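You operate a simulated robot arm through the tools that you are given. There is no shell and no other tool. Be economical: measure what you need, move in short steps, check, and stop when the job is done.

Carry out the task below with a simulated robot arm. There is one attempt and no reset: what you move stays moved.

TASK
Check the teal and orange cups on the lit light box and sort them.
Fine: a watery layer goes on HOLD, even milk on PASS; switch the light off last.

It is judged by the outcome, as a careful person would: the job done as asked, and still so three seconds after it is handed in. It fails if anything else is knocked over, pushed out of place, dropped, spilled or broken.

THE ROBOT
A 7-joint arm with a two-finger parallel gripper, fixed in place. Base frame: the origin is at the foot of the arm, x ahead of it, y to its left, z up. Lengths are in mm, angles in degrees, forces in N, time in s.
With the tool pointing down near the work surface it reaches from about 240 to 680 mm from the base axis. Its first joint turns from -66.0 to 66.0 degrees. Payload 2.4 kg.
Tool frame: the origin (TCP) lies between the finger pads and is the grasp point; the fingertips stand 30 mm ahead of it; z points along the fingers, y is the line along which they close. The gripper opens to 94 mm. The fingers are 28 mm wide and 10 mm thick; the gripper's body (50 by 96 mm) begins 55 mm behind the TCP.
Orientation is told as [roll, pitch, yaw] about the base's x, y, z axes, in that order, counted from this pose: with the fingers straight down and closing along the base's y, the tool's x points along the base's -x, its y along +y and its z along -z.

THE INTERFACE
- The arm moves only by the tool servo_tool. Its argument "targets" is a list of rows, each an object of numbers (a shift or turn left out is 0, a gripper value left out holds the last): "tx", "ty", "tz": the shift along the base's x, y, z in units of 50 mm (1.0 is 50 mm); "rx", "ry", "rz": the turn, a rotation vector about the base's x, y, z in units of 8 degrees (1.0 is 8 degrees); "grip": the opening, from 0 (shut) to 1 (fully open). In form: [{"tx": .., "ty": .., "tz": .., "rx": .., "ry": .., "rz": .., "grip": ..}, ...]. A call has 1 to 10 rows; each row shifts and turns the commanded pose from where the row before left it. A call with a number of a shift or a turn outside -1 to 1 is refused whole. A row lasts 0.2 s, in which the tool goes at most 50 mm and 8.6 degrees; a call with a longer step from one row to the next is refused whole, and so is a gripper value outside its range. A pose out of reach is approached as far as the arm can. The call stops where the force on the tool passes 70 N (or 10 N more than at its start, if that is more) or the arm is blocked; 0.2 s more then pass. The fingers move at their own pace (about 153 mm/s each) and stop on an object; they squeeze with about 24 N. The grip force told is the motor's: it shows also when the fingers shut on nothing. Time passes only in rows, and 0.2 s behind the last, so rows that do not move let the fingers close. It gives the time, the measured TCP pose, the force on the tool (base axes), the opening and the grip force at its end, in the units of the frame above (readings bear some noise).
- Cameras (640 x 400 px; columns grow to the right, rows downward): "scene" is fixed at [37.6, 468.2, 1459.8]; the picture's right is [-0.79, -0.61, 0.00], its down [-0.25, 0.33, -0.91] and it looks along [0.56, -0.72, -0.41] (base axes); focal length 308 px, centre (320, 200). "wrist" rides on the gripper at [-37, 0, -58] in the tool frame; the picture's right is [0.00, -1.00, 0.00], its down [0.97, 0.00, -0.24] and it looks along [0.24, 0.00, 0.97] (tool axes); focal length 218 px, centre (320, 200).
- snapshot(camera): a new picture of that camera. No time passes.
- point_at(camera, pixels): for up to 12 pixels [column, row] of the newest picture of that camera ("zoom" is the newest enlarged one), the place [x, y, z] in the base frame of the surface seen there, good to about 2 mm. No time passes.
- enlarge(camera, box): a new picture of the part [left, top, right, bottom] of that camera's present view, enlarged. No time passes.
- close_job(): hands the job in; it is judged then, once.

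Work in short steps. Measure before you move; look again where a grasp or a placing could have gone wrong, and mend it. You have 80 turns and 46 pictures in all, the two below and enlarged ones among them. Open the gripper and draw the arm clear of the work before you hand the job in, unless the task says otherwise; then end with one line.

The tools are called after "Emit:" as name(argument=value, ...) on one line, values as JSON. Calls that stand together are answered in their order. servo_tool: Moves the arm, as the interface text tells. Its arguments: {"type":"object","properties":{"targets":{"type":"array","items":{"type":"object","properties":{"tx":{"type":"number"},"ty":{"type":"number"},"tz":{"type":"number"},"rx":{"type":"number"},"ry":{"type":"number"},"rz":{"type":"number"},"grip":{"type":"number"}}}}},"required":["targets"]} The other tools are called the same way: snapshot (camera) takes a picture; point_at (camera, pixels) gives the place of the surface under pixels of a picture; enlarge (camera, box) takes an enlarged picture of a part of a camera's view; close_job () hands the job in.

At the start:

```text
clock: 0.0
position: [354.5, -28.7, 1210.8]
tool_rot: [0.0, 0.0, 0.0]
contact_force: [0.3, 0.2, 0.1]
width: 94.2
grip_force: 0.2
```

scene: 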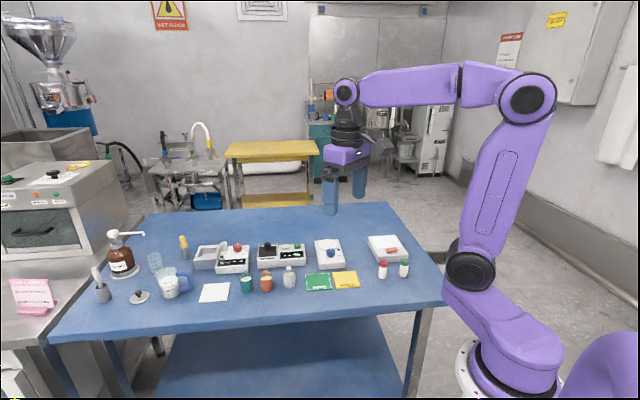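
wrist: 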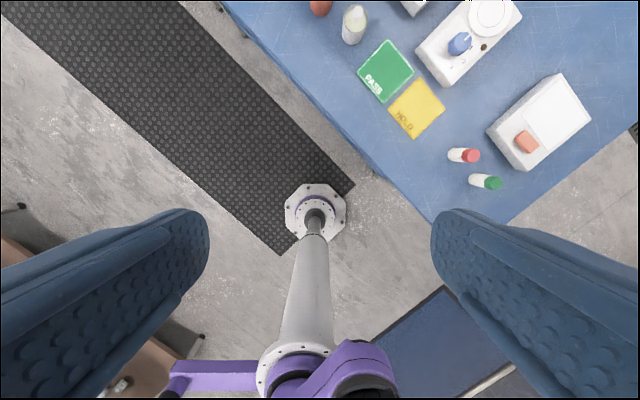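

I start by enlarging the work area in the scene picture to identify the cups, cards and the light box.

Emit:
enlarge(camera="scene", box=[180, 220, 420, 320])

Emit:
enlarge(camera="scene", box=[80, 220, 240, 320])

```text
2.67 times, centred on (300, 270) of scene
```

zoom: 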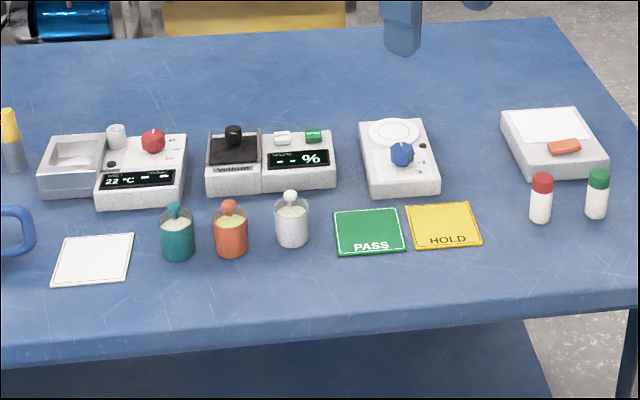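

```text
4.00 times, centred on (160, 270) of scene
```

zoom: 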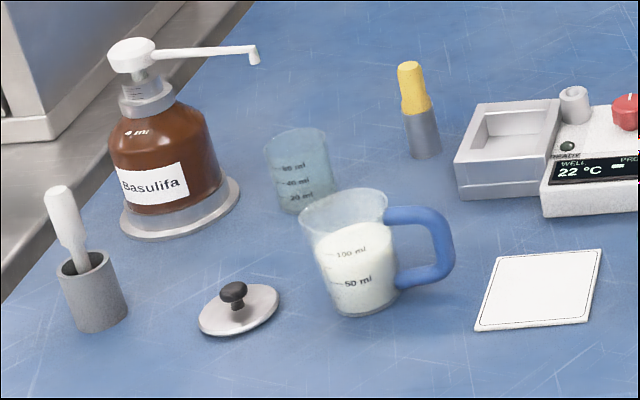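

I look closer at the cups and at the likely light box, the white-panelled box with an orange rocker.

Emit:
enlarge(camera="scene", box=[230, 260, 310, 310])

Emit:
point_at(camera="zoom", pixels=[[132, 60], [132, 110], [132, 200], [275, 50], [275, 110], [275, 190], [475, 25], [475, 160]])

Emit:
enlarge(camera="scene", box=[300, 225, 420, 300])

```text
8.00 times, centred on (270, 285) of scene
```

zoom: 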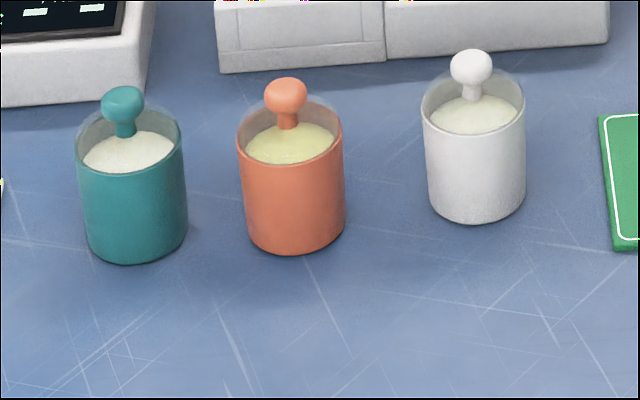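

```text
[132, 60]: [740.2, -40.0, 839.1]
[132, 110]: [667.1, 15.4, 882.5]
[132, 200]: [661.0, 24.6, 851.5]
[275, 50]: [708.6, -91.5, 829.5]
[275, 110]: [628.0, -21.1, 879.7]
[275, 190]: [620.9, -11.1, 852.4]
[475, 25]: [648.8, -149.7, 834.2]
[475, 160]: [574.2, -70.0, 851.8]
```

```text
5.33 times, centred on (360, 262) of scene
```

zoom: 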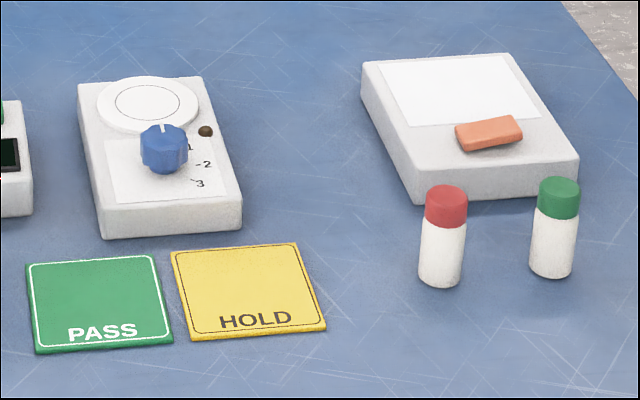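

Now I measure the light box, rocker, cards and cup tops.

Emit:
point_at(camera="zoom", pixels=[[380, 65], [505, 56], [410, 123], [545, 115], [462, 138], [518, 130], [488, 128], [96, 303], [248, 290], [445, 190], [558, 183], [415, 192]])

Emit:
enlarge(camera="scene", box=[230, 260, 310, 310])

Emit:
point_at(camera="zoom", pixels=[[123, 98], [286, 90], [471, 62], [125, 155], [290, 148], [130, 175], [76, 150], [182, 150], [292, 167], [240, 145], [342, 140], [472, 70]])

```text
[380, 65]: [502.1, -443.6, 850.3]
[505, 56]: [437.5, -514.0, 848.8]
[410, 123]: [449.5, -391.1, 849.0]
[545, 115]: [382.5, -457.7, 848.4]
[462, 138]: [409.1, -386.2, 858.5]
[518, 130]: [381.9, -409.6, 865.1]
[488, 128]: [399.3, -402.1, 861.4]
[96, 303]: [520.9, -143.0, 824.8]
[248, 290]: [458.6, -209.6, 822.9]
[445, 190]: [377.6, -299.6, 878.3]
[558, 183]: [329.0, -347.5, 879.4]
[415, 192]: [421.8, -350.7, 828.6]
```

```text
8.00 times, centred on (270, 285) of scene
```

zoom: 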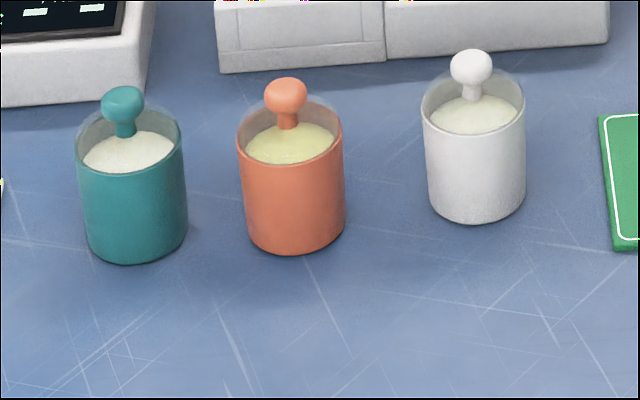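

```text
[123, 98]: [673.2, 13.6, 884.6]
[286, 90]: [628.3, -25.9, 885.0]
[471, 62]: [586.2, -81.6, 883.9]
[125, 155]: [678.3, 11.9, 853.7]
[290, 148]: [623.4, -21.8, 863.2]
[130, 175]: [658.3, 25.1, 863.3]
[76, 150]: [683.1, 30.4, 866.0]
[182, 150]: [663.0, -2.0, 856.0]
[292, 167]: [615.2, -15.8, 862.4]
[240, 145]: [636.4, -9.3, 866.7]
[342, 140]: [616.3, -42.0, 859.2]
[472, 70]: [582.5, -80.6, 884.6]
```

The light box panel runs about (502,-444)-(437,-514)-(382,-458)-(449,-391) at z≈849. The rocker's raised end is near (382,-410,865). I move above it with the fingers closed, turned -45°, and look.

Emit:
servo_tool(targets=[{"tx": 0.06, "ty": -0.76, "tz": -0.4, "rz": -0.5625, "grip": 0}, {"tx": 0.06, "ty": -0.76, "tz": -0.4, "rz": -0.5625}, {"tx": 0.06, "ty": -0.76, "tz": -0.4, "rz": -0.5625}, {"tx": 0.06, "ty": -0.76, "tz": -0.4, "rz": -0.5625}, {"tx": 0.06, "ty": -0.76, "tz": -0.4, "rz": -0.5625}, {"tx": 0.06, "ty": -0.76, "tz": -0.4, "rz": -0.5625}, {"tx": 0.06, "ty": -0.76, "tz": -0.4, "rz": -0.5625}, {"tx": 0.06, "ty": -0.76, "tz": -0.4, "rz": -0.5625}, {"tx": 0.06, "ty": -0.76, "tz": -0.4, "rz": -0.5625}, {"tx": 0.06, "ty": -0.76, "tz": -0.4, "rz": -0.5625}])

Emit:
snapshot(camera="wrist")

```text
clock: 2.2
position: [386.5, -409.9, 1012.9]
tool_rot: [0.0, 0.0, -45.1]
contact_force: [0.0, -0.3, 0.0]
width: 0.2
grip_force: 24.1
```

```text
38 pictures are left
```

wrist: 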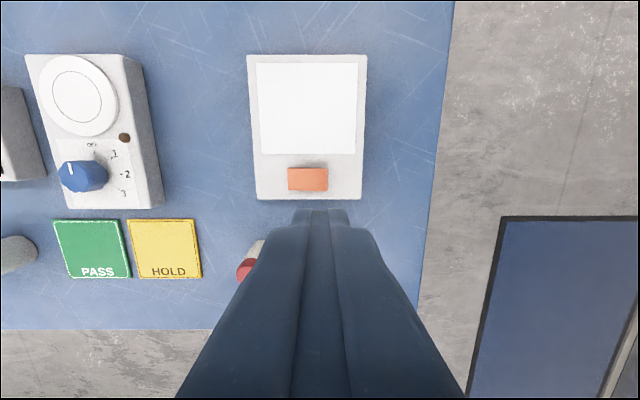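

The rocker spans columns 288–328 at row 180. I measure its ends, the panel corners and the card corners from here.

Emit:
point_at(camera="wrist", pixels=[[291, 179], [308, 179], [325, 179], [308, 170], [308, 188], [258, 66], [356, 66], [356, 152], [258, 152], [92, 248], [164, 248], [92, 225]])

Emit:
enlarge(camera="wrist", box=[240, 40, 380, 210])

```text
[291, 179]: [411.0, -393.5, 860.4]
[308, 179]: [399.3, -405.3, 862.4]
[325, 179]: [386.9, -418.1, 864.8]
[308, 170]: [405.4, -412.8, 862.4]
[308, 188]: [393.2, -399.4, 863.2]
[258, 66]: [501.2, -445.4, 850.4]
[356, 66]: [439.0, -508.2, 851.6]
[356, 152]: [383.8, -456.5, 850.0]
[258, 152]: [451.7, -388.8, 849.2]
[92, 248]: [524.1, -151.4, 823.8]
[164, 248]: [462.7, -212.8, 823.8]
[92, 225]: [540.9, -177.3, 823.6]
```

```text
2.35 times, centred on (310, 125) of wrist
```

zoom: 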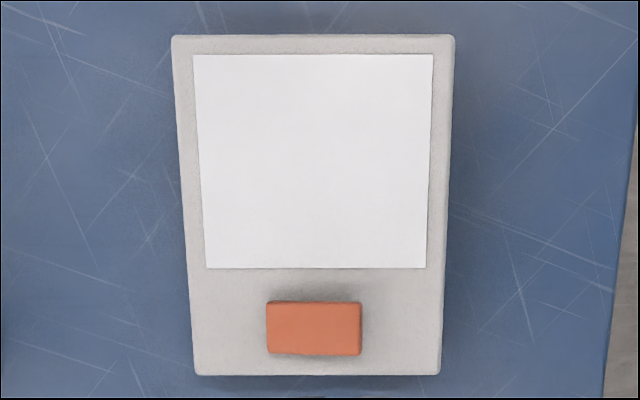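

High end is near (385,-420,865). I go above it at TCP z≈903, then press in small steps.

Emit:
servo_tool(targets=[{"tx": -0.03, "ty": -0.22, "tz": -0.6}, {"tz": -0.8}, {"tz": -0.6}, {"tz": -0.2}, {}])

Emit:
servo_tool(targets=[{"tz": -0.06}, {"tz": -0.06}, {"tz": -0.04}, {"tz": -0.04}, {}])

Emit:
enlarge(camera="scene", box=[340, 220, 440, 290])

```text
clock: 3.4
position: [383.1, -418.4, 900.0]
tool_rot: [0.0, 0.0, -45.0]
contact_force: [0.2, 1.0, -0.1]
width: 0.0
grip_force: 24.2
```

```text
clock: 4.6
position: [384.0, -418.8, 891.1]
tool_rot: [0.0, 0.0, -45.1]
contact_force: [0.3, -0.4, 0.6]
width: 0.0
grip_force: 24.2
```

```text
5.71 times, centred on (390, 255) of scene
```

zoom: 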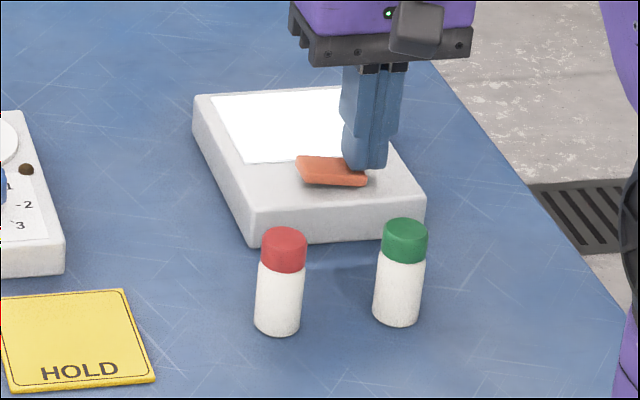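

The rocker has tipped and the panel looks bright white. I rise and check.

Emit:
servo_tool(targets=[{"tz": 0.3}, {"tz": 0.8}, {"tz": 1.0}])

Emit:
enlarge(camera="scene", box=[340, 220, 440, 290])

```text
clock: 5.4
position: [380.3, -418.7, 997.4]
tool_rot: [-0.1, 0.0, -45.0]
contact_force: [0.3, -0.6, -0.8]
width: 0.3
grip_force: 24.1
```

```text
5.71 times, centred on (390, 255) of scene
```

zoom: 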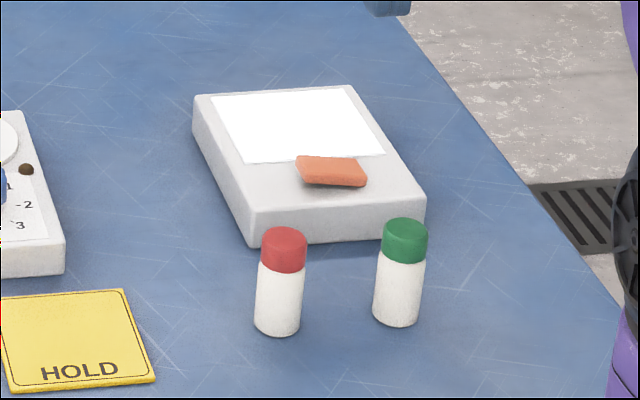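

The light is on. I travel to above the orange cup with the yaw turning to +41° (fingers perpendicular to the row of cups), opening the gripper.

Emit:
servo_tool(targets=[{"tx": 0.4, "ty": 0.66, "rz": 0.9, "grip": 0.8}, {"tx": 0.4, "ty": 0.66, "rz": 0.9}, {"tx": 0.4, "ty": 0.66, "rz": 0.9}, {"tx": 0.4, "ty": 0.66, "rz": 0.9}, {"tx": 0.4, "ty": 0.66, "rz": 0.9}, {"tx": 0.4, "ty": 0.66, "rz": 0.9}, {"tx": 0.4, "ty": 0.66, "rz": 0.9}, {"tx": 0.4, "ty": 0.66, "rz": 0.9}, {"tx": 0.4, "ty": 0.66, "rz": 0.9}, {"tx": 0.4, "ty": 0.66, "rz": 0.9}])

Emit:
servo_tool(targets=[{"tx": 0.4, "ty": 0.6, "rz": 0.87}, {"tx": 0.4, "ty": 0.6, "rz": 0.88}, {}])

Emit:
snapshot(camera="wrist")

```text
clock: 7.6
position: [583.9, -87.6, 997.8]
tool_rot: [0.0, 0.0, 27.1]
contact_force: [-0.3, 0.2, 0.6]
width: 74.9
grip_force: 0.1
```

```text
clock: 8.4
position: [622.8, -26.3, 995.0]
tool_rot: [0.0, 0.0, 41.1]
contact_force: [-0.5, -0.3, 0.7]
width: 75.2
grip_force: 0.1
```

```text
34 pictures are left
```

wrist: 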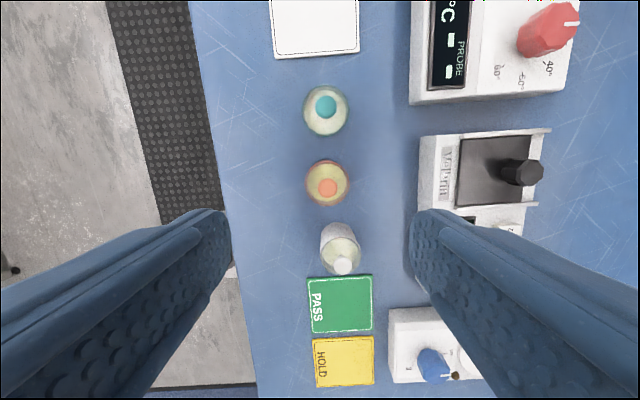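

Emit:
enlarge(camera="wrist", box=[280, 80, 380, 280])

Emit:
point_at(camera="wrist", pixels=[[326, 107], [305, 112], [348, 112], [328, 89], [328, 186], [308, 184], [347, 184], [327, 163], [328, 204], [343, 265]])

```text
2.00 times, centred on (330, 180) of wrist
```

zoom: 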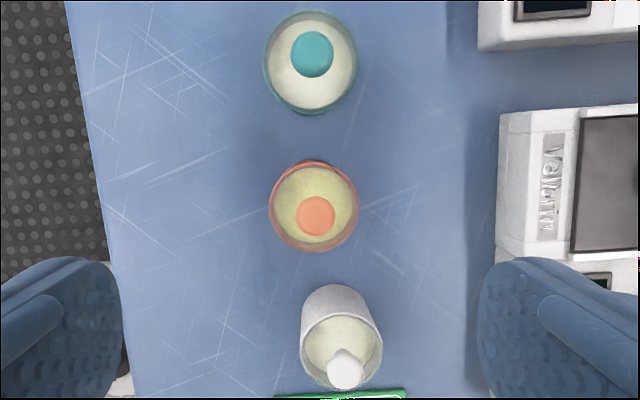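

```text
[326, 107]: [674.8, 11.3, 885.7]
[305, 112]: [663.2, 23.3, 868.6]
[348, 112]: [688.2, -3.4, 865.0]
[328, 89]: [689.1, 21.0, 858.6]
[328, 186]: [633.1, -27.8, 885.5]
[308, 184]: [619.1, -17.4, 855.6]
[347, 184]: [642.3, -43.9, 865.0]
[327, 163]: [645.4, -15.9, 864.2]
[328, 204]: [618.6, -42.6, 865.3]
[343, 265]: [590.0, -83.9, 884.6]
```

Orange cup centre ≈ (632,-29), rim z≈866; teal ≈ (675,11). I descend around the orange cup body to TCP z≈857.

Emit:
servo_tool(targets=[{"tx": 0.18, "ty": -0.05, "tz": -0.5}, {"tz": -0.8}, {}])

```text
clock: 9.2
position: [629.9, -33.9, 929.9]
tool_rot: [0.0, 0.1, 40.9]
contact_force: [0.2, 0.1, 0.3]
width: 75.1
grip_force: 0.0
```

Emit:
servo_tool(targets=[{"tx": 0.04, "ty": 0.09, "tz": -0.3}, {"tz": -0.4}, {}])

Emit:
snapshot(camera="wrist")

```text
clock: 10.0
position: [634.2, -26.7, 895.1]
tool_rot: [0.0, 0.0, 40.9]
contact_force: [-0.9, -0.7, -0.4]
width: 75.2
grip_force: 0.0
```

```text
32 pictures are left
```

wrist: 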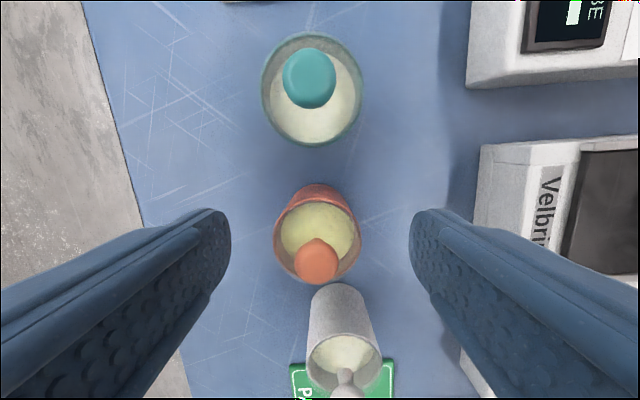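

The cup is centred between the fingers (column ≈317). I go down to ≈857 and close.

Emit:
servo_tool(targets=[{"tx": -0.03, "ty": -0.03, "tz": -0.4}, {"tz": -0.38}, {}, {"grip": 0.1}, {}, {}])

Emit:
enlarge(camera="scene", box=[220, 220, 330, 310])

```text
clock: 11.4
position: [634.3, -29.1, 855.2]
tool_rot: [0.0, 0.0, 41.0]
contact_force: [0.3, 0.1, 0.6]
width: 38.8
grip_force: 24.5
```

```text
4.44 times, centred on (275, 265) of scene
```

zoom: 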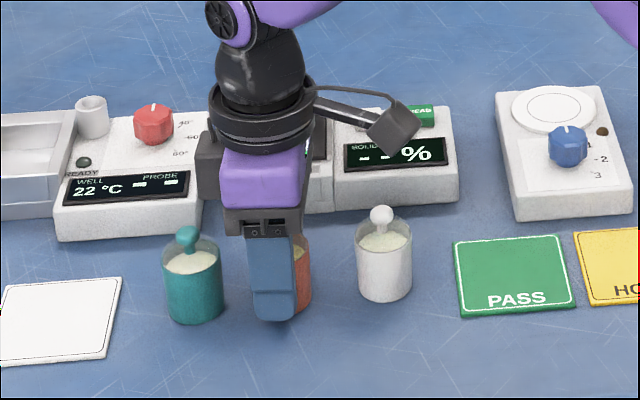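

Grasped (38.8 mm). I lift gently and carry at moderate speed towards the panel centre (443,-450).

Emit:
servo_tool(targets=[{"tz": 0.2}, {"tz": 0.4}, {"tz": 0.5}, {"tz": 0.5}, {"tz": 0.2}, {"tx": -0.1, "ty": -0.2}, {"tx": -0.22, "ty": -0.48}, {"tx": -0.25, "ty": -0.55}, {"tx": -0.25, "ty": -0.55}, {"tx": -0.25, "ty": -0.55}])

Emit:
servo_tool(targets=[{"tx": -0.25, "ty": -0.55}, {"tx": -0.25, "ty": -0.55}, {"tx": -0.25, "ty": -0.55}, {"tx": -0.25, "ty": -0.55}, {"tx": -0.25, "ty": -0.55}, {"tx": -0.25, "ty": -0.55}, {"tx": -0.25, "ty": -0.55}, {"tx": -0.25, "ty": -0.55}, {"tx": -0.25, "ty": -0.55}, {"tx": -0.25, "ty": -0.55}])

```text
clock: 13.6
position: [579.6, -142.8, 949.0]
tool_rot: [0.0, 0.0, 41.0]
contact_force: [-0.4, 0.0, -0.9]
width: 13.5
grip_force: 23.9
```

```text
clock: 15.8
position: [452.9, -419.9, 949.4]
tool_rot: [-0.1, 0.0, 40.9]
contact_force: [-0.1, 0.3, 0.2]
width: 13.5
grip_force: 23.8
```

The opening dropped to 13.5 mm, so the cup slipped and I may be holding only the knob. I look.

Emit:
snapshot(camera="scene")

Emit:
enlarge(camera="scene", box=[220, 210, 440, 310])

Emit:
snapshot(camera="wrist")

```text
30 pictures are left
```

scene: 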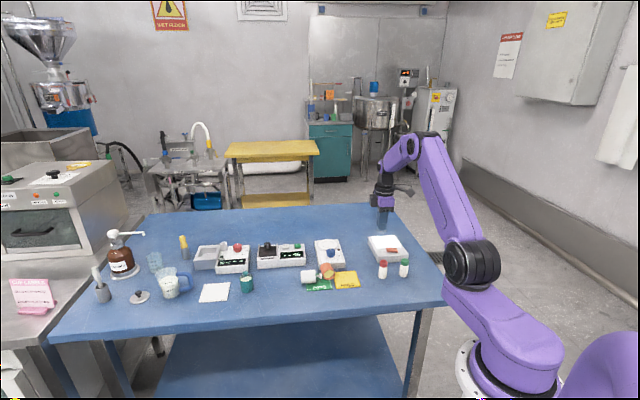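

```text
2.91 times, centred on (330, 260) of scene
```

zoom: 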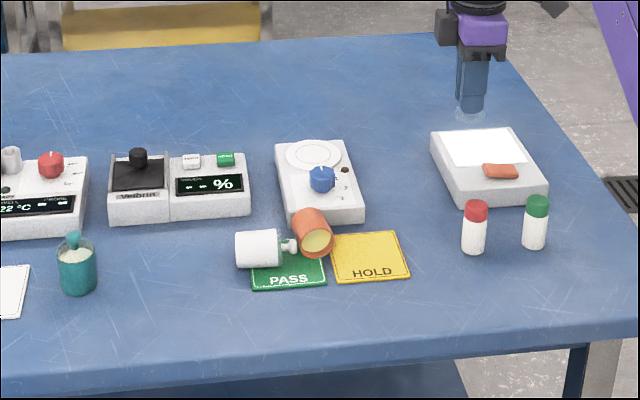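

```text
28 pictures are left
```

wrist: 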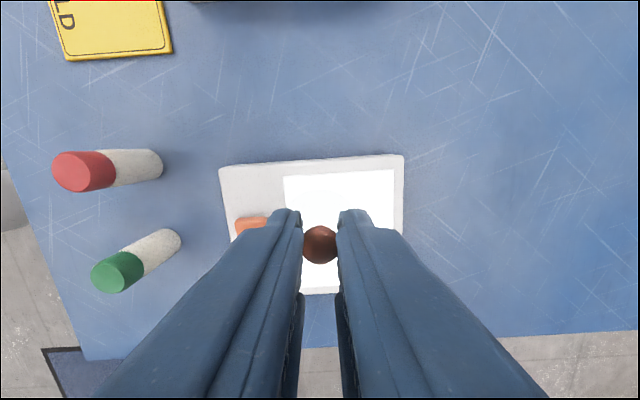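

The orange cup came out of the grip, fell, and knocked over the white cup. I look closely at both and at what is in the fingers before trying to mend it.

Emit:
enlarge(camera="scene", box=[290, 250, 370, 300])

Emit:
point_at(camera="zoom", pixels=[[90, 165], [140, 160], [105, 130], [185, 170], [205, 165], [235, 95], [265, 140], [275, 165], [290, 135], [245, 160], [260, 100], [130, 200]])

Emit:
enlarge(camera="scene", box=[355, 200, 415, 260])

```text
8.00 times, centred on (330, 275) of scene
```

zoom: 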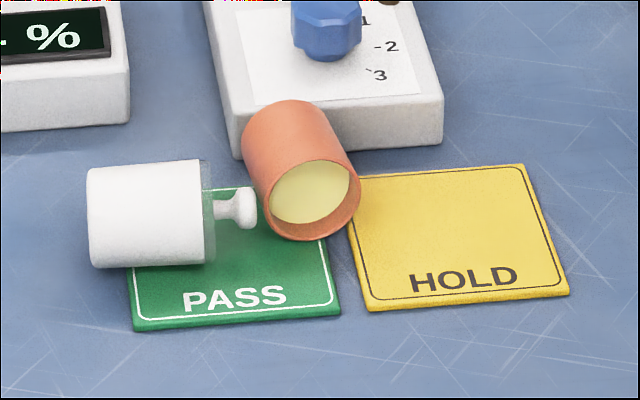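

```text
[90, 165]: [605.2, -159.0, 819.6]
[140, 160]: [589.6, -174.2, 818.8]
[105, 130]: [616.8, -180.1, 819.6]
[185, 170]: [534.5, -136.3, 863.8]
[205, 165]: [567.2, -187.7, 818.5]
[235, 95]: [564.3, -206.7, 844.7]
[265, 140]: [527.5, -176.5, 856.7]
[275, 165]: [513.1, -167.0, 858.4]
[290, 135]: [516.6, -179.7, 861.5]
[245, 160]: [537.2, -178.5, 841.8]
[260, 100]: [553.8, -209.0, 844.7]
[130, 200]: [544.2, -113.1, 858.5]
```

```text
6.67 times, centred on (385, 230) of scene
```

zoom: 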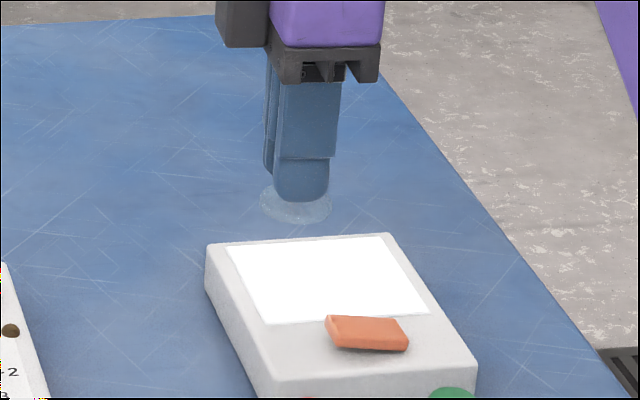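

The lid (a clear disc with the knob, about 39 mm across and wider than the cup) took the squeeze, so the cup itself slid out. The cups must be gripped by the body below the lid, with a near-horizontal tool. First I'll set the lid down on free table, so I check for space between HOLD and the light box.

Emit:
point_at(camera="scene", pixels=[[345, 262], [355, 250], [355, 262], [365, 262], [362, 275], [344, 268], [341, 240], [383, 262]])

```text
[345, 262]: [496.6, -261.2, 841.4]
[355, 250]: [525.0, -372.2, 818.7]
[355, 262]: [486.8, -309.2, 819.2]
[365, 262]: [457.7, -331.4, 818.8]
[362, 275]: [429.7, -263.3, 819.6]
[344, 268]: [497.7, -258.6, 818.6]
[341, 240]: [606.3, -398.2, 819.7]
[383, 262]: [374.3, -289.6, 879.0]
```

(500,-340) is free with ~55 mm on both sides. I move there and lower the lid.

Emit:
servo_tool(targets=[{"tx": 0.3, "ty": 0.55}, {"tx": 0.3, "ty": 0.55}, {"tx": 0.34, "ty": 0.5}, {"tz": -0.5}, {"tz": -0.5}, {"tz": -0.4}, {"tz": -0.1}, {}])

Emit:
enlarge(camera="scene", box=[330, 210, 390, 270])

```text
clock: 17.6
position: [500.3, -339.6, 872.8]
tool_rot: [0.0, -0.1, 41.0]
contact_force: [-0.4, 0.1, -0.3]
width: 13.5
grip_force: 24.0
```

```text
6.67 times, centred on (360, 240) of scene
```

zoom: 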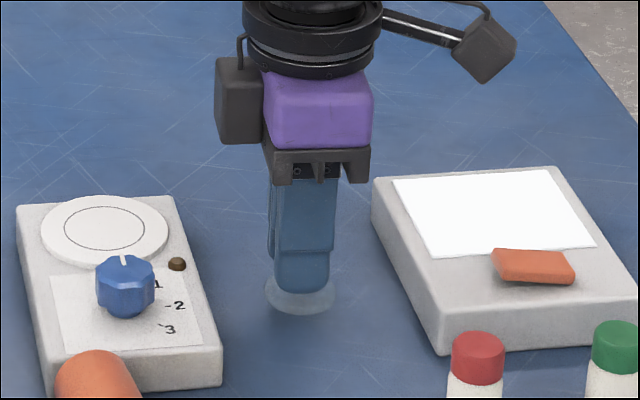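

Emit:
servo_tool(targets=[{"tz": -0.1}, {"tz": -0.06}, {"tz": -0.04}, {"tz": -0.04}, {}])

```text
clock: 18.8
position: [501.2, -338.8, 860.1]
tool_rot: [0.1, 0.0, 40.9]
contact_force: [0.2, -0.1, -0.3]
width: 13.5
grip_force: 24.3
```

Emit:
servo_tool(targets=[{"tz": -0.04}, {"tz": -0.04}, {"tz": -0.03}, {}])

Emit:
enlarge(camera="scene", box=[335, 225, 375, 265])

```text
clock: 19.8
position: [501.5, -340.2, 857.6]
tool_rot: [-0.3, -0.2, 41.0]
contact_force: [-1.2, 4.8, 26.2]
width: 14.0
grip_force: 24.3
```

```text
10.00 times, centred on (355, 245) of scene
```

zoom: 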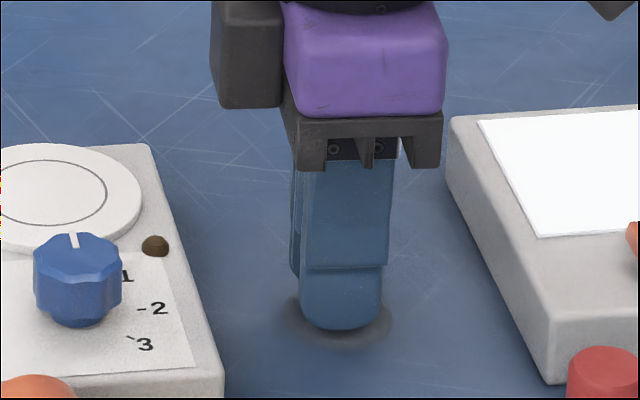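

The lid rests on the table (contact; TCP ≈ lid underside + 38). I release and rise.

Emit:
servo_tool(targets=[{"tz": 0.04}, {"grip": 0.4}, {}, {"tz": 0.4}, {"tz": 0.9}, {"tz": 0.9}])

Emit:
enlarge(camera="scene", box=[280, 225, 400, 300])

Emit:
snapshot(camera="wrist")

```text
clock: 21.2
position: [500.3, -337.0, 966.9]
tool_rot: [0.0, 0.0, 40.9]
contact_force: [0.0, 0.0, 1.1]
width: 37.4
grip_force: 0.0
```

```text
5.33 times, centred on (340, 262) of scene
```

zoom: 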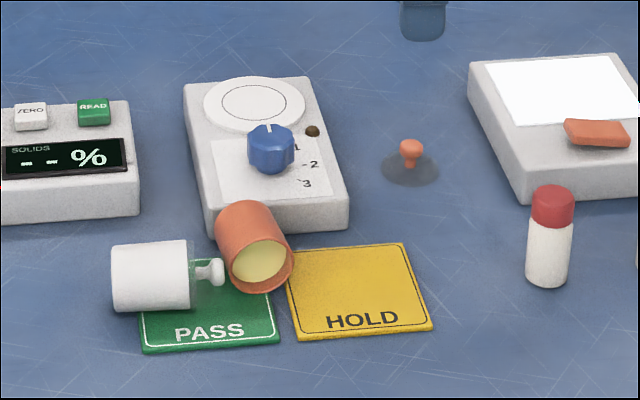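

```text
22 pictures are left
```

wrist: 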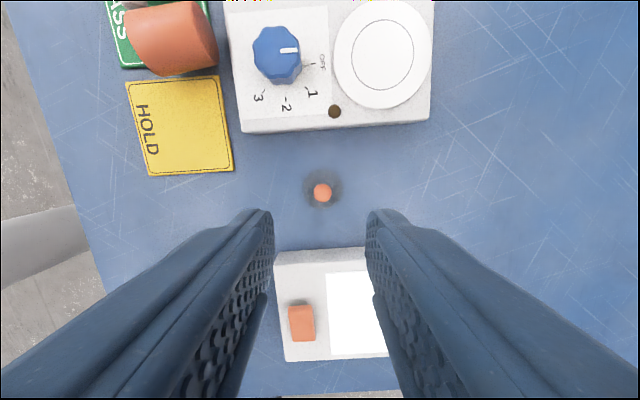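

The lid stands safely at (500,-340). Next I look at the two lying cups from above.

Emit:
servo_tool(targets=[{"tx": 0.15, "ty": 0.7, "tz": 0.1}, {"tx": 0.15, "ty": 0.7, "tz": 0.1}, {"tx": 0.15, "ty": 0.7, "tz": 0.1}, {"tx": 0.05, "ty": 0.5, "tz": 0.1}, {}])

Emit:
snapshot(camera="wrist")

```text
clock: 22.4
position: [525.4, -207.9, 988.8]
tool_rot: [0.0, 0.0, 41.0]
contact_force: [0.3, -0.2, 0.4]
width: 37.5
grip_force: 0.1
```

```text
21 pictures are left
```

wrist: 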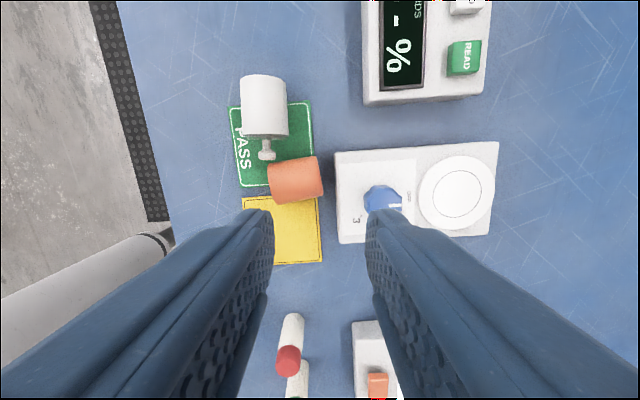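

Emit:
point_at(camera="wrist", pixels=[[273, 184], [295, 180], [316, 175], [295, 163], [299, 198], [263, 85], [264, 105], [264, 128], [246, 108], [284, 106], [266, 143], [266, 154]])

Emit:
enlarge(camera="wrist", box=[220, 60, 350, 220])

```text
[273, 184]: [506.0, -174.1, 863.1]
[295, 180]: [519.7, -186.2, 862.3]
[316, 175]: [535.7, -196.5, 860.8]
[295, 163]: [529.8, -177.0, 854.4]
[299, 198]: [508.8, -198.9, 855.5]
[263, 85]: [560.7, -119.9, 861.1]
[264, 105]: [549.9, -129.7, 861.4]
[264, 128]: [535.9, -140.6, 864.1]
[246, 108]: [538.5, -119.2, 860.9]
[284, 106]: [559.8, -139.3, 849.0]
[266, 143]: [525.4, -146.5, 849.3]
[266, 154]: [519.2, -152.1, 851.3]
```

```text
2.50 times, centred on (285, 140) of wrist
```

zoom: 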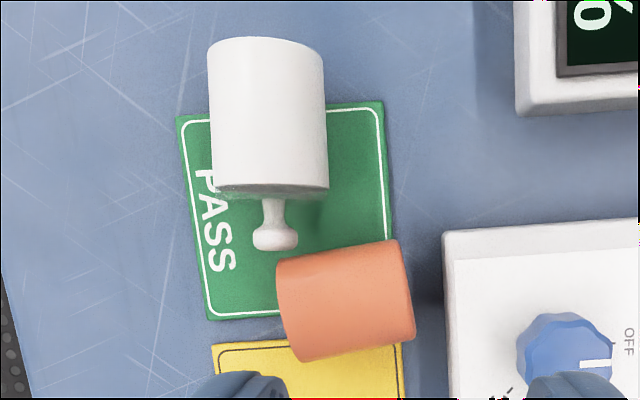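

The orange cup lies with its mouth towards ≈143° and its ridge centre at (521,-185). The white cup lies with its mouth towards ≈220° and its centre at (548,-130). Both still look full. I'll stand the white one up first: turn to yaw ≈-140 above it, grip across it, lift, pitch outward and set it upright at its old place (588,-81).

Emit:
servo_tool(targets=[{"tx": 0.05, "ty": 0.16, "rz": -0.98, "grip": 0.7}, {"tx": 0.05, "ty": 0.16, "rz": -0.98}, {"tx": 0.05, "ty": 0.16, "rz": -0.98}, {"tx": 0.05, "ty": 0.16, "rz": -0.98}, {"tx": 0.05, "ty": 0.16, "rz": -0.98}, {"tx": 0.05, "ty": 0.16, "rz": -0.98}, {"tx": 0.05, "ty": 0.16, "rz": -0.98}, {"tx": 0.05, "ty": 0.16, "rz": -0.98}, {"tx": 0.03, "ty": 0.16, "rz": -0.98}, {"tx": 0.03, "ty": 0.1, "rz": -0.98}])

Emit:
servo_tool(targets=[{"rz": -0.98}, {"rz": -0.98}, {"rz": -0.98}, {"rz": -0.98}, {"rz": -0.98}, {"rz": -0.98}, {"rz": -0.98}, {"rz": -0.98}, {"rz": -0.98}, {"rz": -0.98}])

Emit:
servo_tool(targets=[{"rz": -0.98}, {"rz": -0.98}, {"rz": -0.98}, {}])

```text
clock: 24.6
position: [550.1, -132.7, 987.2]
tool_rot: [-0.1, 0.0, -37.6]
contact_force: [0.2, 0.4, 0.2]
width: 65.4
grip_force: 0.0
```

```text
clock: 26.8
position: [548.9, -133.9, 987.5]
tool_rot: [0.1, 0.1, -115.9]
contact_force: [0.5, 0.4, -0.7]
width: 65.6
grip_force: 0.1
```

```text
clock: 27.8
position: [549.7, -132.9, 986.7]
tool_rot: [0.0, 0.0, -139.4]
contact_force: [0.1, 0.0, -0.3]
width: 65.9
grip_force: 0.1
```

Emit:
servo_tool(targets=[{"tx": -0.03, "ty": 0.05, "tz": -0.6}, {"tz": -0.8}, {"tz": -0.5}, {}])

Emit:
snapshot(camera="wrist")

```text
clock: 28.8
position: [544.6, -132.3, 890.7]
tool_rot: [-0.1, 0.0, -139.2]
contact_force: [-0.2, 0.6, 0.2]
width: 65.7
grip_force: 0.1
```

```text
19 pictures are left
```

wrist: 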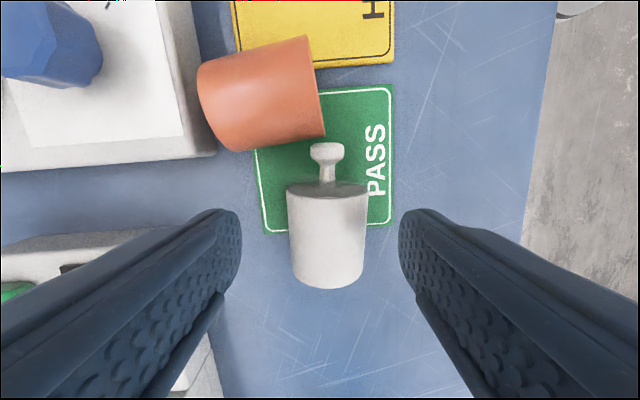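

The cup is ~3 mm right of centre, so I correct, descend to 857, close and lift slightly.

Emit:
servo_tool(targets=[{"tx": -0.01, "ty": 0.05, "tz": -0.3}, {"tz": -0.37}, {}, {"grip": 0.1}, {}, {}])

Emit:
servo_tool(targets=[{"tz": 0.1}, {"tz": 0.2}, {"tz": 0.3}, {"tz": 0.3}, {"tz": 0.4}, {"tz": 0.4}, {"tz": 0.3}, {}, {}])

Emit:
enlarge(camera="scene", box=[270, 210, 370, 290])

```text
clock: 30.2
position: [545.4, -128.3, 858.2]
tool_rot: [0.0, 0.1, -139.3]
contact_force: [-0.3, -0.7, -0.4]
width: 37.8
grip_force: 23.6
```

```text
clock: 32.2
position: [546.7, -132.3, 959.5]
tool_rot: [0.0, 0.0, -139.3]
contact_force: [1.1, 0.8, -0.9]
width: 37.6
grip_force: 23.8
```

```text
5.00 times, centred on (320, 250) of scene
```

zoom: 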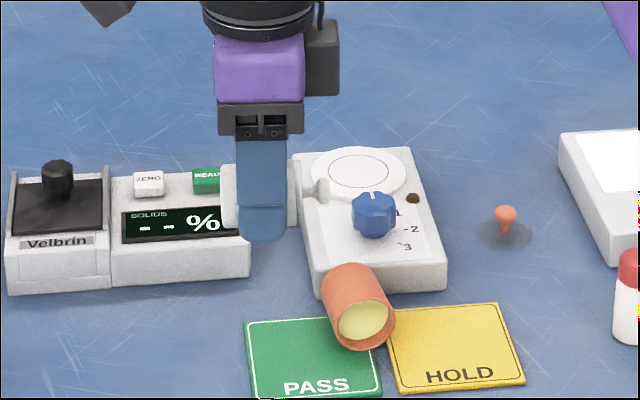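

The cup is held firmly at 37.7 mm, the bare cup. That confirms the earlier 38.8 mm was the lid. I turn to yaw ≈-49, moving towards (579,-70), then pitch out.

Emit:
servo_tool(targets=[{"tx": 0.06, "ty": 0.12, "rz": 0.94, "tz": 0.06}, {"tx": 0.06, "ty": 0.12, "rz": 0.94, "tz": 0.06}, {"tx": 0.06, "ty": 0.12, "rz": 0.94, "tz": 0.06}, {"tx": 0.06, "ty": 0.12, "rz": 0.94, "tz": 0.06}, {"tx": 0.06, "ty": 0.12, "rz": 0.94, "tz": 0.06}, {"tx": 0.06, "ty": 0.12, "rz": 0.94, "tz": 0.06}, {"tx": 0.06, "ty": 0.12, "rz": 0.94, "tz": 0.06}, {"tx": 0.06, "ty": 0.12, "rz": 0.94, "tz": 0.06}, {"tx": 0.06, "ty": 0.12, "rz": 0.94, "tz": 0.06}, {"tx": 0.06, "ty": 0.12, "rz": 0.94, "tz": 0.06}])

Emit:
servo_tool(targets=[{"rz": 0.94}, {"rz": 0.94}, {"rx": -0.66, "ry": -0.574}, {"rx": -0.66, "ry": -0.574}, {"rx": -0.66, "ry": -0.574}, {"rx": -0.66, "ry": -0.574}, {"rx": -0.66, "ry": -0.574}, {"rx": -0.66, "ry": -0.574}, {}])

Emit:
servo_tool(targets=[{"rx": -0.66, "ry": -0.574}, {"rx": -0.66, "ry": -0.574}, {"rx": -0.66, "ry": -0.574}, {"rx": -0.66, "ry": -0.574}, {}])

Emit:
snapshot(camera="scene")

```text
clock: 34.4
position: [578.2, -68.6, 988.2]
tool_rot: [0.1, 0.0, -64.1]
contact_force: [-0.2, -0.6, 0.1]
width: 37.9
grip_force: 23.9
```

```text
clock: 36.4
position: [579.0, -66.9, 987.5]
tool_rot: [0.2, -42.0, -49.2]
contact_force: [-0.1, -0.1, -0.3]
width: 37.9
grip_force: 24.2
```

```text
clock: 37.6
position: [577.1, -66.7, 989.0]
tool_rot: [0.3, -70.2, -49.4]
contact_force: [-0.4, 0.0, -1.4]
width: 37.9
grip_force: 24.1
```

```text
17 pictures are left
```

scene: 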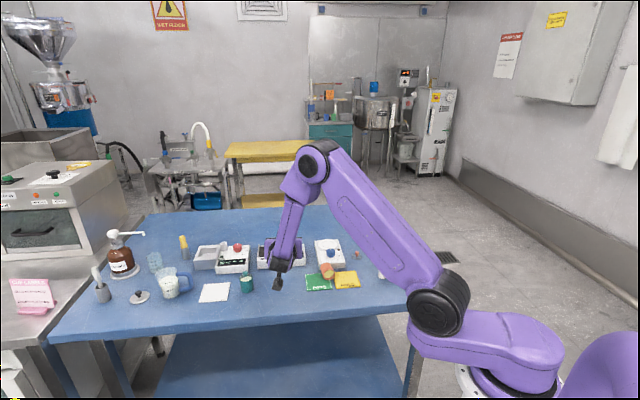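

The tilt works (70°). I lower the cup to just above the table, then in small steps until its bottom edge touches.

Emit:
servo_tool(targets=[{"tz": -0.6}, {"tz": -0.6}, {"tz": -0.6}, {"tz": -0.5}, {"tz": -0.3}, {}])

Emit:
enlarge(camera="scene", box=[230, 220, 330, 310])

```text
clock: 39.0
position: [577.8, -68.4, 859.8]
tool_rot: [0.2, -69.9, -49.3]
contact_force: [0.4, 0.3, -1.3]
width: 37.8
grip_force: 23.9
```

```text
4.44 times, centred on (280, 265) of scene
```

zoom: 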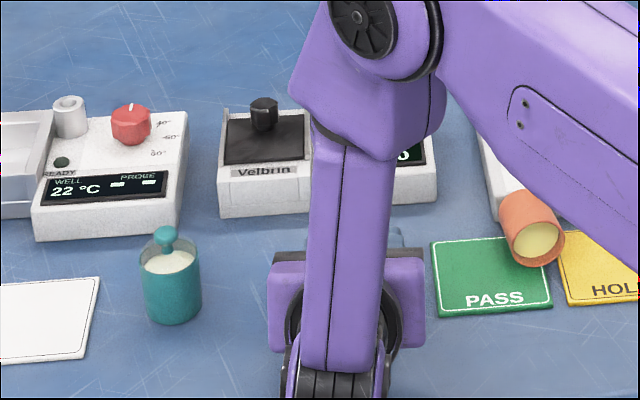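

Emit:
servo_tool(targets=[{"tz": -0.06}, {"tz": -0.05}, {"tz": -0.04}, {}])

Emit:
snapshot(camera="wrist")

```text
clock: 40.0
position: [578.5, -68.4, 852.9]
tool_rot: [0.7, -70.4, -49.6]
contact_force: [-2.0, 1.7, 15.9]
width: 37.9
grip_force: 23.9
```

```text
15 pictures are left
```

wrist: 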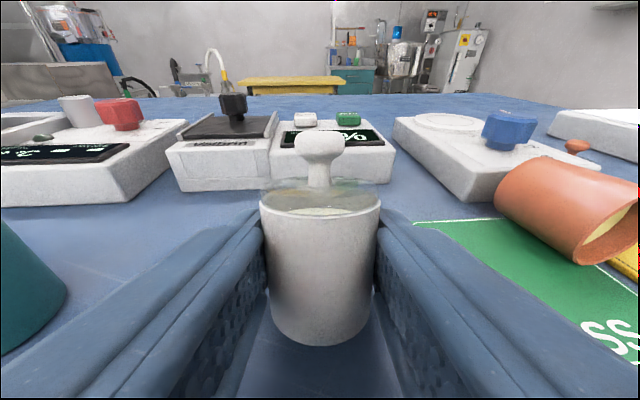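

The cup's lower edge touches the table. I open slowly so that it settles upright between the fingers.

Emit:
servo_tool(targets=[{"rx": -0.33, "ry": -0.287, "tz": 0.04}, {"rx": -0.33, "ry": -0.287}, {"grip": 0.41}, {"grip": 0.42}, {"grip": 0.43}, {"grip": 0.45}, {"grip": 0.5}, {"grip": 0.6}, {"grip": 0.75}, {}])

Emit:
snapshot(camera="wrist")

```text
clock: 42.2
position: [576.8, -67.7, 852.9]
tool_rot: [0.4, -77.0, -49.4]
contact_force: [0.2, -0.2, 0.0]
width: 70.5
grip_force: 0.1
```

```text
14 pictures are left
```

wrist: 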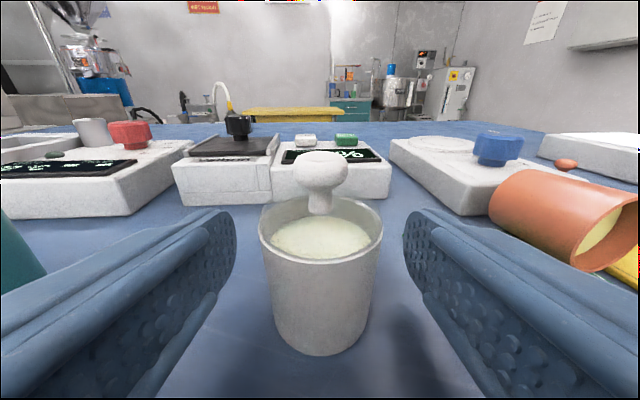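

The white cup is upright at its place with its lid on. I back off, rise, pitch back to vertical, and head for the orange cup.

Emit:
servo_tool(targets=[{"tx": -0.3, "ty": 0.34}, {"tx": -0.5, "ty": 0.58, "tz": 0.1}, {"tx": -0.4, "ty": 0.4, "tz": 0.6}, {"tz": 0.9}, {"tz": 0.9}])

Emit:
servo_tool(targets=[{"rx": 0.727, "ry": 0.631}, {"rx": 0.727, "ry": 0.631}, {"rx": 0.727, "ry": 0.631}, {"rx": 0.727, "ry": 0.631}, {"rx": 0.727, "ry": 0.631}, {"rx": 0.727, "ry": 0.631}, {"rx": 0.727, "ry": 0.631}, {"rx": 0.727, "ry": 0.631}, {"rx": 0.727, "ry": 0.631}, {"rx": 0.727, "ry": 0.631}])

```text
clock: 43.4
position: [531.5, 2.1, 983.9]
tool_rot: [0.3, -77.0, -49.4]
contact_force: [0.0, 0.4, -1.1]
width: 70.6
grip_force: 0.0
out of reach, approached as far as the arm can: row 2, 3
```

```text
clock: 45.6
position: [532.5, 0.8, 981.6]
tool_rot: [0.1, 0.2, -49.0]
contact_force: [-0.4, 0.2, 0.5]
width: 70.8
grip_force: 0.1
```

Emit:
servo_tool(targets=[{"tx": -0.03, "ty": -0.75, "rz": 0.3, "grip": 0.62}, {"tx": -0.05, "ty": -0.75, "rz": 0.3}, {"tx": -0.05, "ty": -0.75, "rz": 0.3}, {"tx": -0.05, "ty": -0.75, "rz": 0.3}, {"tx": -0.05, "ty": -0.72, "rz": 0.3}, {"tz": -0.6}, {"tz": -0.7}, {"tz": -0.4}, {}])

Emit:
snapshot(camera="wrist")

```text
clock: 47.6
position: [522.1, -182.0, 894.6]
tool_rot: [0.1, 0.1, -37.1]
contact_force: [0.3, -0.6, 0.6]
width: 58.6
grip_force: 0.0
```

```text
13 pictures are left
```

wrist: 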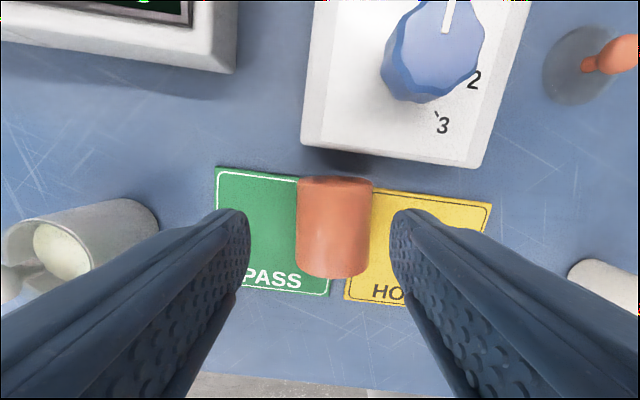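

The cup is ~5 mm to the right, so I correct, descend to 859, close and lift.

Emit:
servo_tool(targets=[{"tx": -0.06, "ty": -0.1, "tz": -0.3}, {"tz": -0.4}, {}, {"grip": 0.1}, {}, {}])

Emit:
servo_tool(targets=[{"tz": 0.1}, {"tz": 0.3}, {"tz": 0.5}, {"tz": 0.6}, {"tz": 0.6}, {"tz": 0.4}, {}])

```text
clock: 49.0
position: [520.2, -190.1, 861.0]
tool_rot: [0.0, 0.0, -37.0]
contact_force: [0.6, 0.5, 0.7]
width: 37.6
grip_force: 23.8
```

```text
clock: 50.6
position: [518.5, -190.2, 987.8]
tool_rot: [0.0, 0.1, -37.0]
contact_force: [0.3, 0.4, 0.3]
width: 37.6
grip_force: 23.9
```

The orange cup is held. Its mouth points the wrong way for a direct pitch, so I turn +78° and lay it on the PASS card with its mouth at ≈-139°, the pose that worked for the white cup. Then I'll regrasp.

Emit:
servo_tool(targets=[{"tx": 0.029, "ty": 0.09, "rz": 0.975}, {"tx": 0.029, "ty": 0.09, "rz": 0.975}, {"tx": 0.029, "ty": 0.09, "rz": 0.975}, {"tx": 0.029, "ty": 0.09, "rz": 0.975}, {"tx": 0.029, "ty": 0.09, "rz": 0.975}, {"tx": 0.029, "ty": 0.09, "rz": 0.975}, {"tx": 0.029, "ty": 0.09, "rz": 0.975}, {"tx": 0.029, "ty": 0.09, "rz": 0.975}, {"tx": 0.029, "ty": 0.09, "rz": 0.975}, {"tx": 0.029, "ty": 0.09, "rz": 0.975}])

Emit:
servo_tool(targets=[{"tz": -0.6}, {"tz": -0.6}, {"tz": -0.6}, {"tz": -0.4}, {"tz": -0.2}, {}])

```text
clock: 52.8
position: [532.8, -145.6, 986.9]
tool_rot: [0.2, 0.2, 41.1]
contact_force: [-0.2, -0.2, -1.1]
width: 37.7
grip_force: 24.1
```

```text
clock: 54.2
position: [535.0, -147.7, 865.4]
tool_rot: [0.0, 0.1, 40.8]
contact_force: [-0.1, -0.8, -1.2]
width: 37.5
grip_force: 23.7
```

Emit:
servo_tool(targets=[{"tz": -0.04}, {"tz": -0.03}, {"tz": -0.02}, {}])

```text
clock: 55.2
position: [533.1, -145.2, 861.7]
tool_rot: [0.1, 0.1, 40.8]
contact_force: [0.8, 0.2, -0.3]
width: 37.7
grip_force: 23.6
```

Emit:
servo_tool(targets=[{"tz": -0.02}, {"tz": -0.02}, {}, {"grip": 0.42}, {"grip": 0.45}, {"grip": 0.55}, {"grip": 0.65}, {}])

Emit:
servo_tool(targets=[{"tz": 0.6}, {"tz": 0.8}, {"tz": 0.6, "rz": -0.98}, {"rz": -0.98}, {"rz": -0.98}, {"rz": -0.98}, {"rz": -0.98}, {"rz": -0.98}, {"rz": -0.98}, {"rz": -0.98}])

Emit:
servo_tool(targets=[{"rz": -0.98}, {"rz": -0.98}, {"rz": -0.98}, {"rz": -0.98}, {"rz": -0.98}, {"rz": -0.98}, {"rz": -0.98}, {"rz": -0.98}, {"rz": -0.98}, {"rz": -0.98}])

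Emit:
servo_tool(targets=[{"rz": -0.98}, {"rz": -0.98}, {"rz": -0.98}, {"rz": -0.98}, {"rz": -0.98}, {"tz": -0.7}, {"tz": -0.6}, {}])

Emit:
snapshot(camera="wrist")

```text
clock: 57.0
position: [533.5, -145.4, 859.2]
tool_rot: [0.1, 0.1, 40.9]
contact_force: [0.0, -0.6, -0.1]
width: 61.2
grip_force: 0.1
```

```text
clock: 59.2
position: [533.6, -145.6, 963.0]
tool_rot: [0.0, 0.1, -22.0]
contact_force: [0.1, -0.2, 0.8]
width: 60.9
grip_force: 0.1
```

```text
clock: 61.4
position: [534.0, -146.8, 960.7]
tool_rot: [0.0, 0.1, -100.4]
contact_force: [-0.4, -0.5, -1.2]
width: 61.1
grip_force: 0.1
```

```text
clock: 63.2
position: [533.9, -143.9, 895.3]
tool_rot: [0.1, 0.2, -139.6]
contact_force: [1.2, 0.0, 0.4]
width: 61.1
grip_force: 0.1
```

```text
12 pictures are left
```

wrist: 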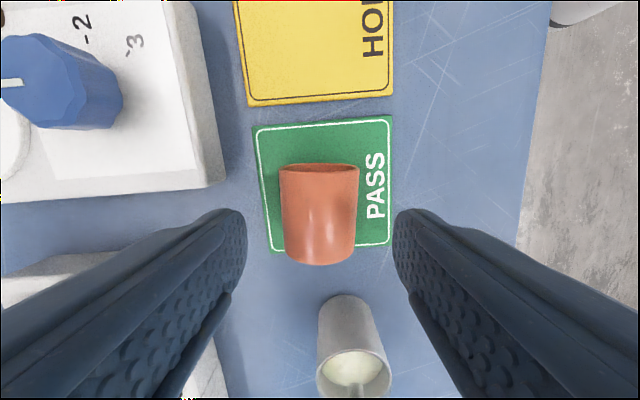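

The orange cup lies neatly on PASS. I regrasp at yaw -139, lift, turn to -49, pitch out, and stand it on the PASS card.

Emit:
servo_tool(targets=[{"tz": -0.4}, {"tz": -0.3}, {}, {"grip": 0.1}, {}, {}, {"tz": 0.2}, {"tz": 0.5}, {"tz": 0.6}, {"tz": 0.6}])

Emit:
servo_tool(targets=[{"tz": 0.4, "rz": 0.94}, {"tz": 0.3, "rz": 0.94}, {"rz": 0.94}, {"rz": 0.94}, {"rz": 0.94}, {"rz": 0.94}, {"rz": 0.94}, {"rz": 0.94}, {"rz": 0.94}, {"rz": 0.94}])

Emit:
servo_tool(targets=[{"rz": 0.94, "tx": -0.1}, {"rz": 0.94, "tx": -0.1}, {"rx": -0.66, "ry": -0.574}, {"rx": -0.66, "ry": -0.574}, {"rx": -0.66, "ry": -0.574}, {"rx": -0.66, "ry": -0.574}, {"rx": -0.66, "ry": -0.574}, {"rx": -0.66, "ry": -0.574}, {"rx": -0.66, "ry": -0.574}, {"rx": -0.66, "ry": -0.574}])

Emit:
servo_tool(targets=[{"rx": -0.66, "ry": -0.574}, {"rx": -0.66, "ry": -0.574}, {"rx": -0.33, "ry": -0.287}, {}])

```text
clock: 65.4
position: [535.7, -144.6, 955.1]
tool_rot: [0.0, 0.2, -139.4]
contact_force: [0.1, 0.1, -0.5]
width: 37.4
grip_force: 23.8
```

```text
clock: 67.6
position: [534.5, -146.4, 991.7]
tool_rot: [0.1, 0.2, -64.1]
contact_force: [-0.8, -0.1, -1.6]
width: 37.8
grip_force: 23.8
```

```text
clock: 69.8
position: [523.1, -144.8, 989.5]
tool_rot: [0.5, -56.0, -49.5]
contact_force: [-0.5, -1.3, -0.3]
width: 37.6
grip_force: 23.4
```

```text
clock: 70.8
position: [523.5, -145.6, 991.2]
tool_rot: [0.9, -73.4, -49.9]
contact_force: [0.6, -0.5, -0.8]
width: 37.5
grip_force: 23.7
```

Emit:
servo_tool(targets=[{"tz": -0.6}, {"tz": -0.6}, {"tz": -0.6}, {"tz": -0.5}, {"tz": -0.2}, {}])

Emit:
servo_tool(targets=[{"tz": -0.06}, {"tz": -0.05}, {"tz": -0.04}, {"tz": -0.04}, {}])

```text
clock: 71.9
position: [532.6, -144.5, 884.4]
tool_rot: [-2.0, -73.5, -47.0]
contact_force: [-28.3, 9.4, 39.9]
width: 37.7
grip_force: 24.5
stopped in row 5: the force on the tool passed its limit (the readings are from after the stop); the commanded pose is now the measured one
out of reach, approached as far as the arm can: row 3, 4
```

```text
clock: 72.2
position: [533.1, -145.9, 884.4]
tool_rot: [-2.7, -73.6, -46.5]
contact_force: [-19.6, 5.9, 27.0]
width: 37.7
grip_force: 24.4
stopped in row 1: the force on the tool passed its limit (the readings are from after the stop); the commanded pose is now the measured one
```

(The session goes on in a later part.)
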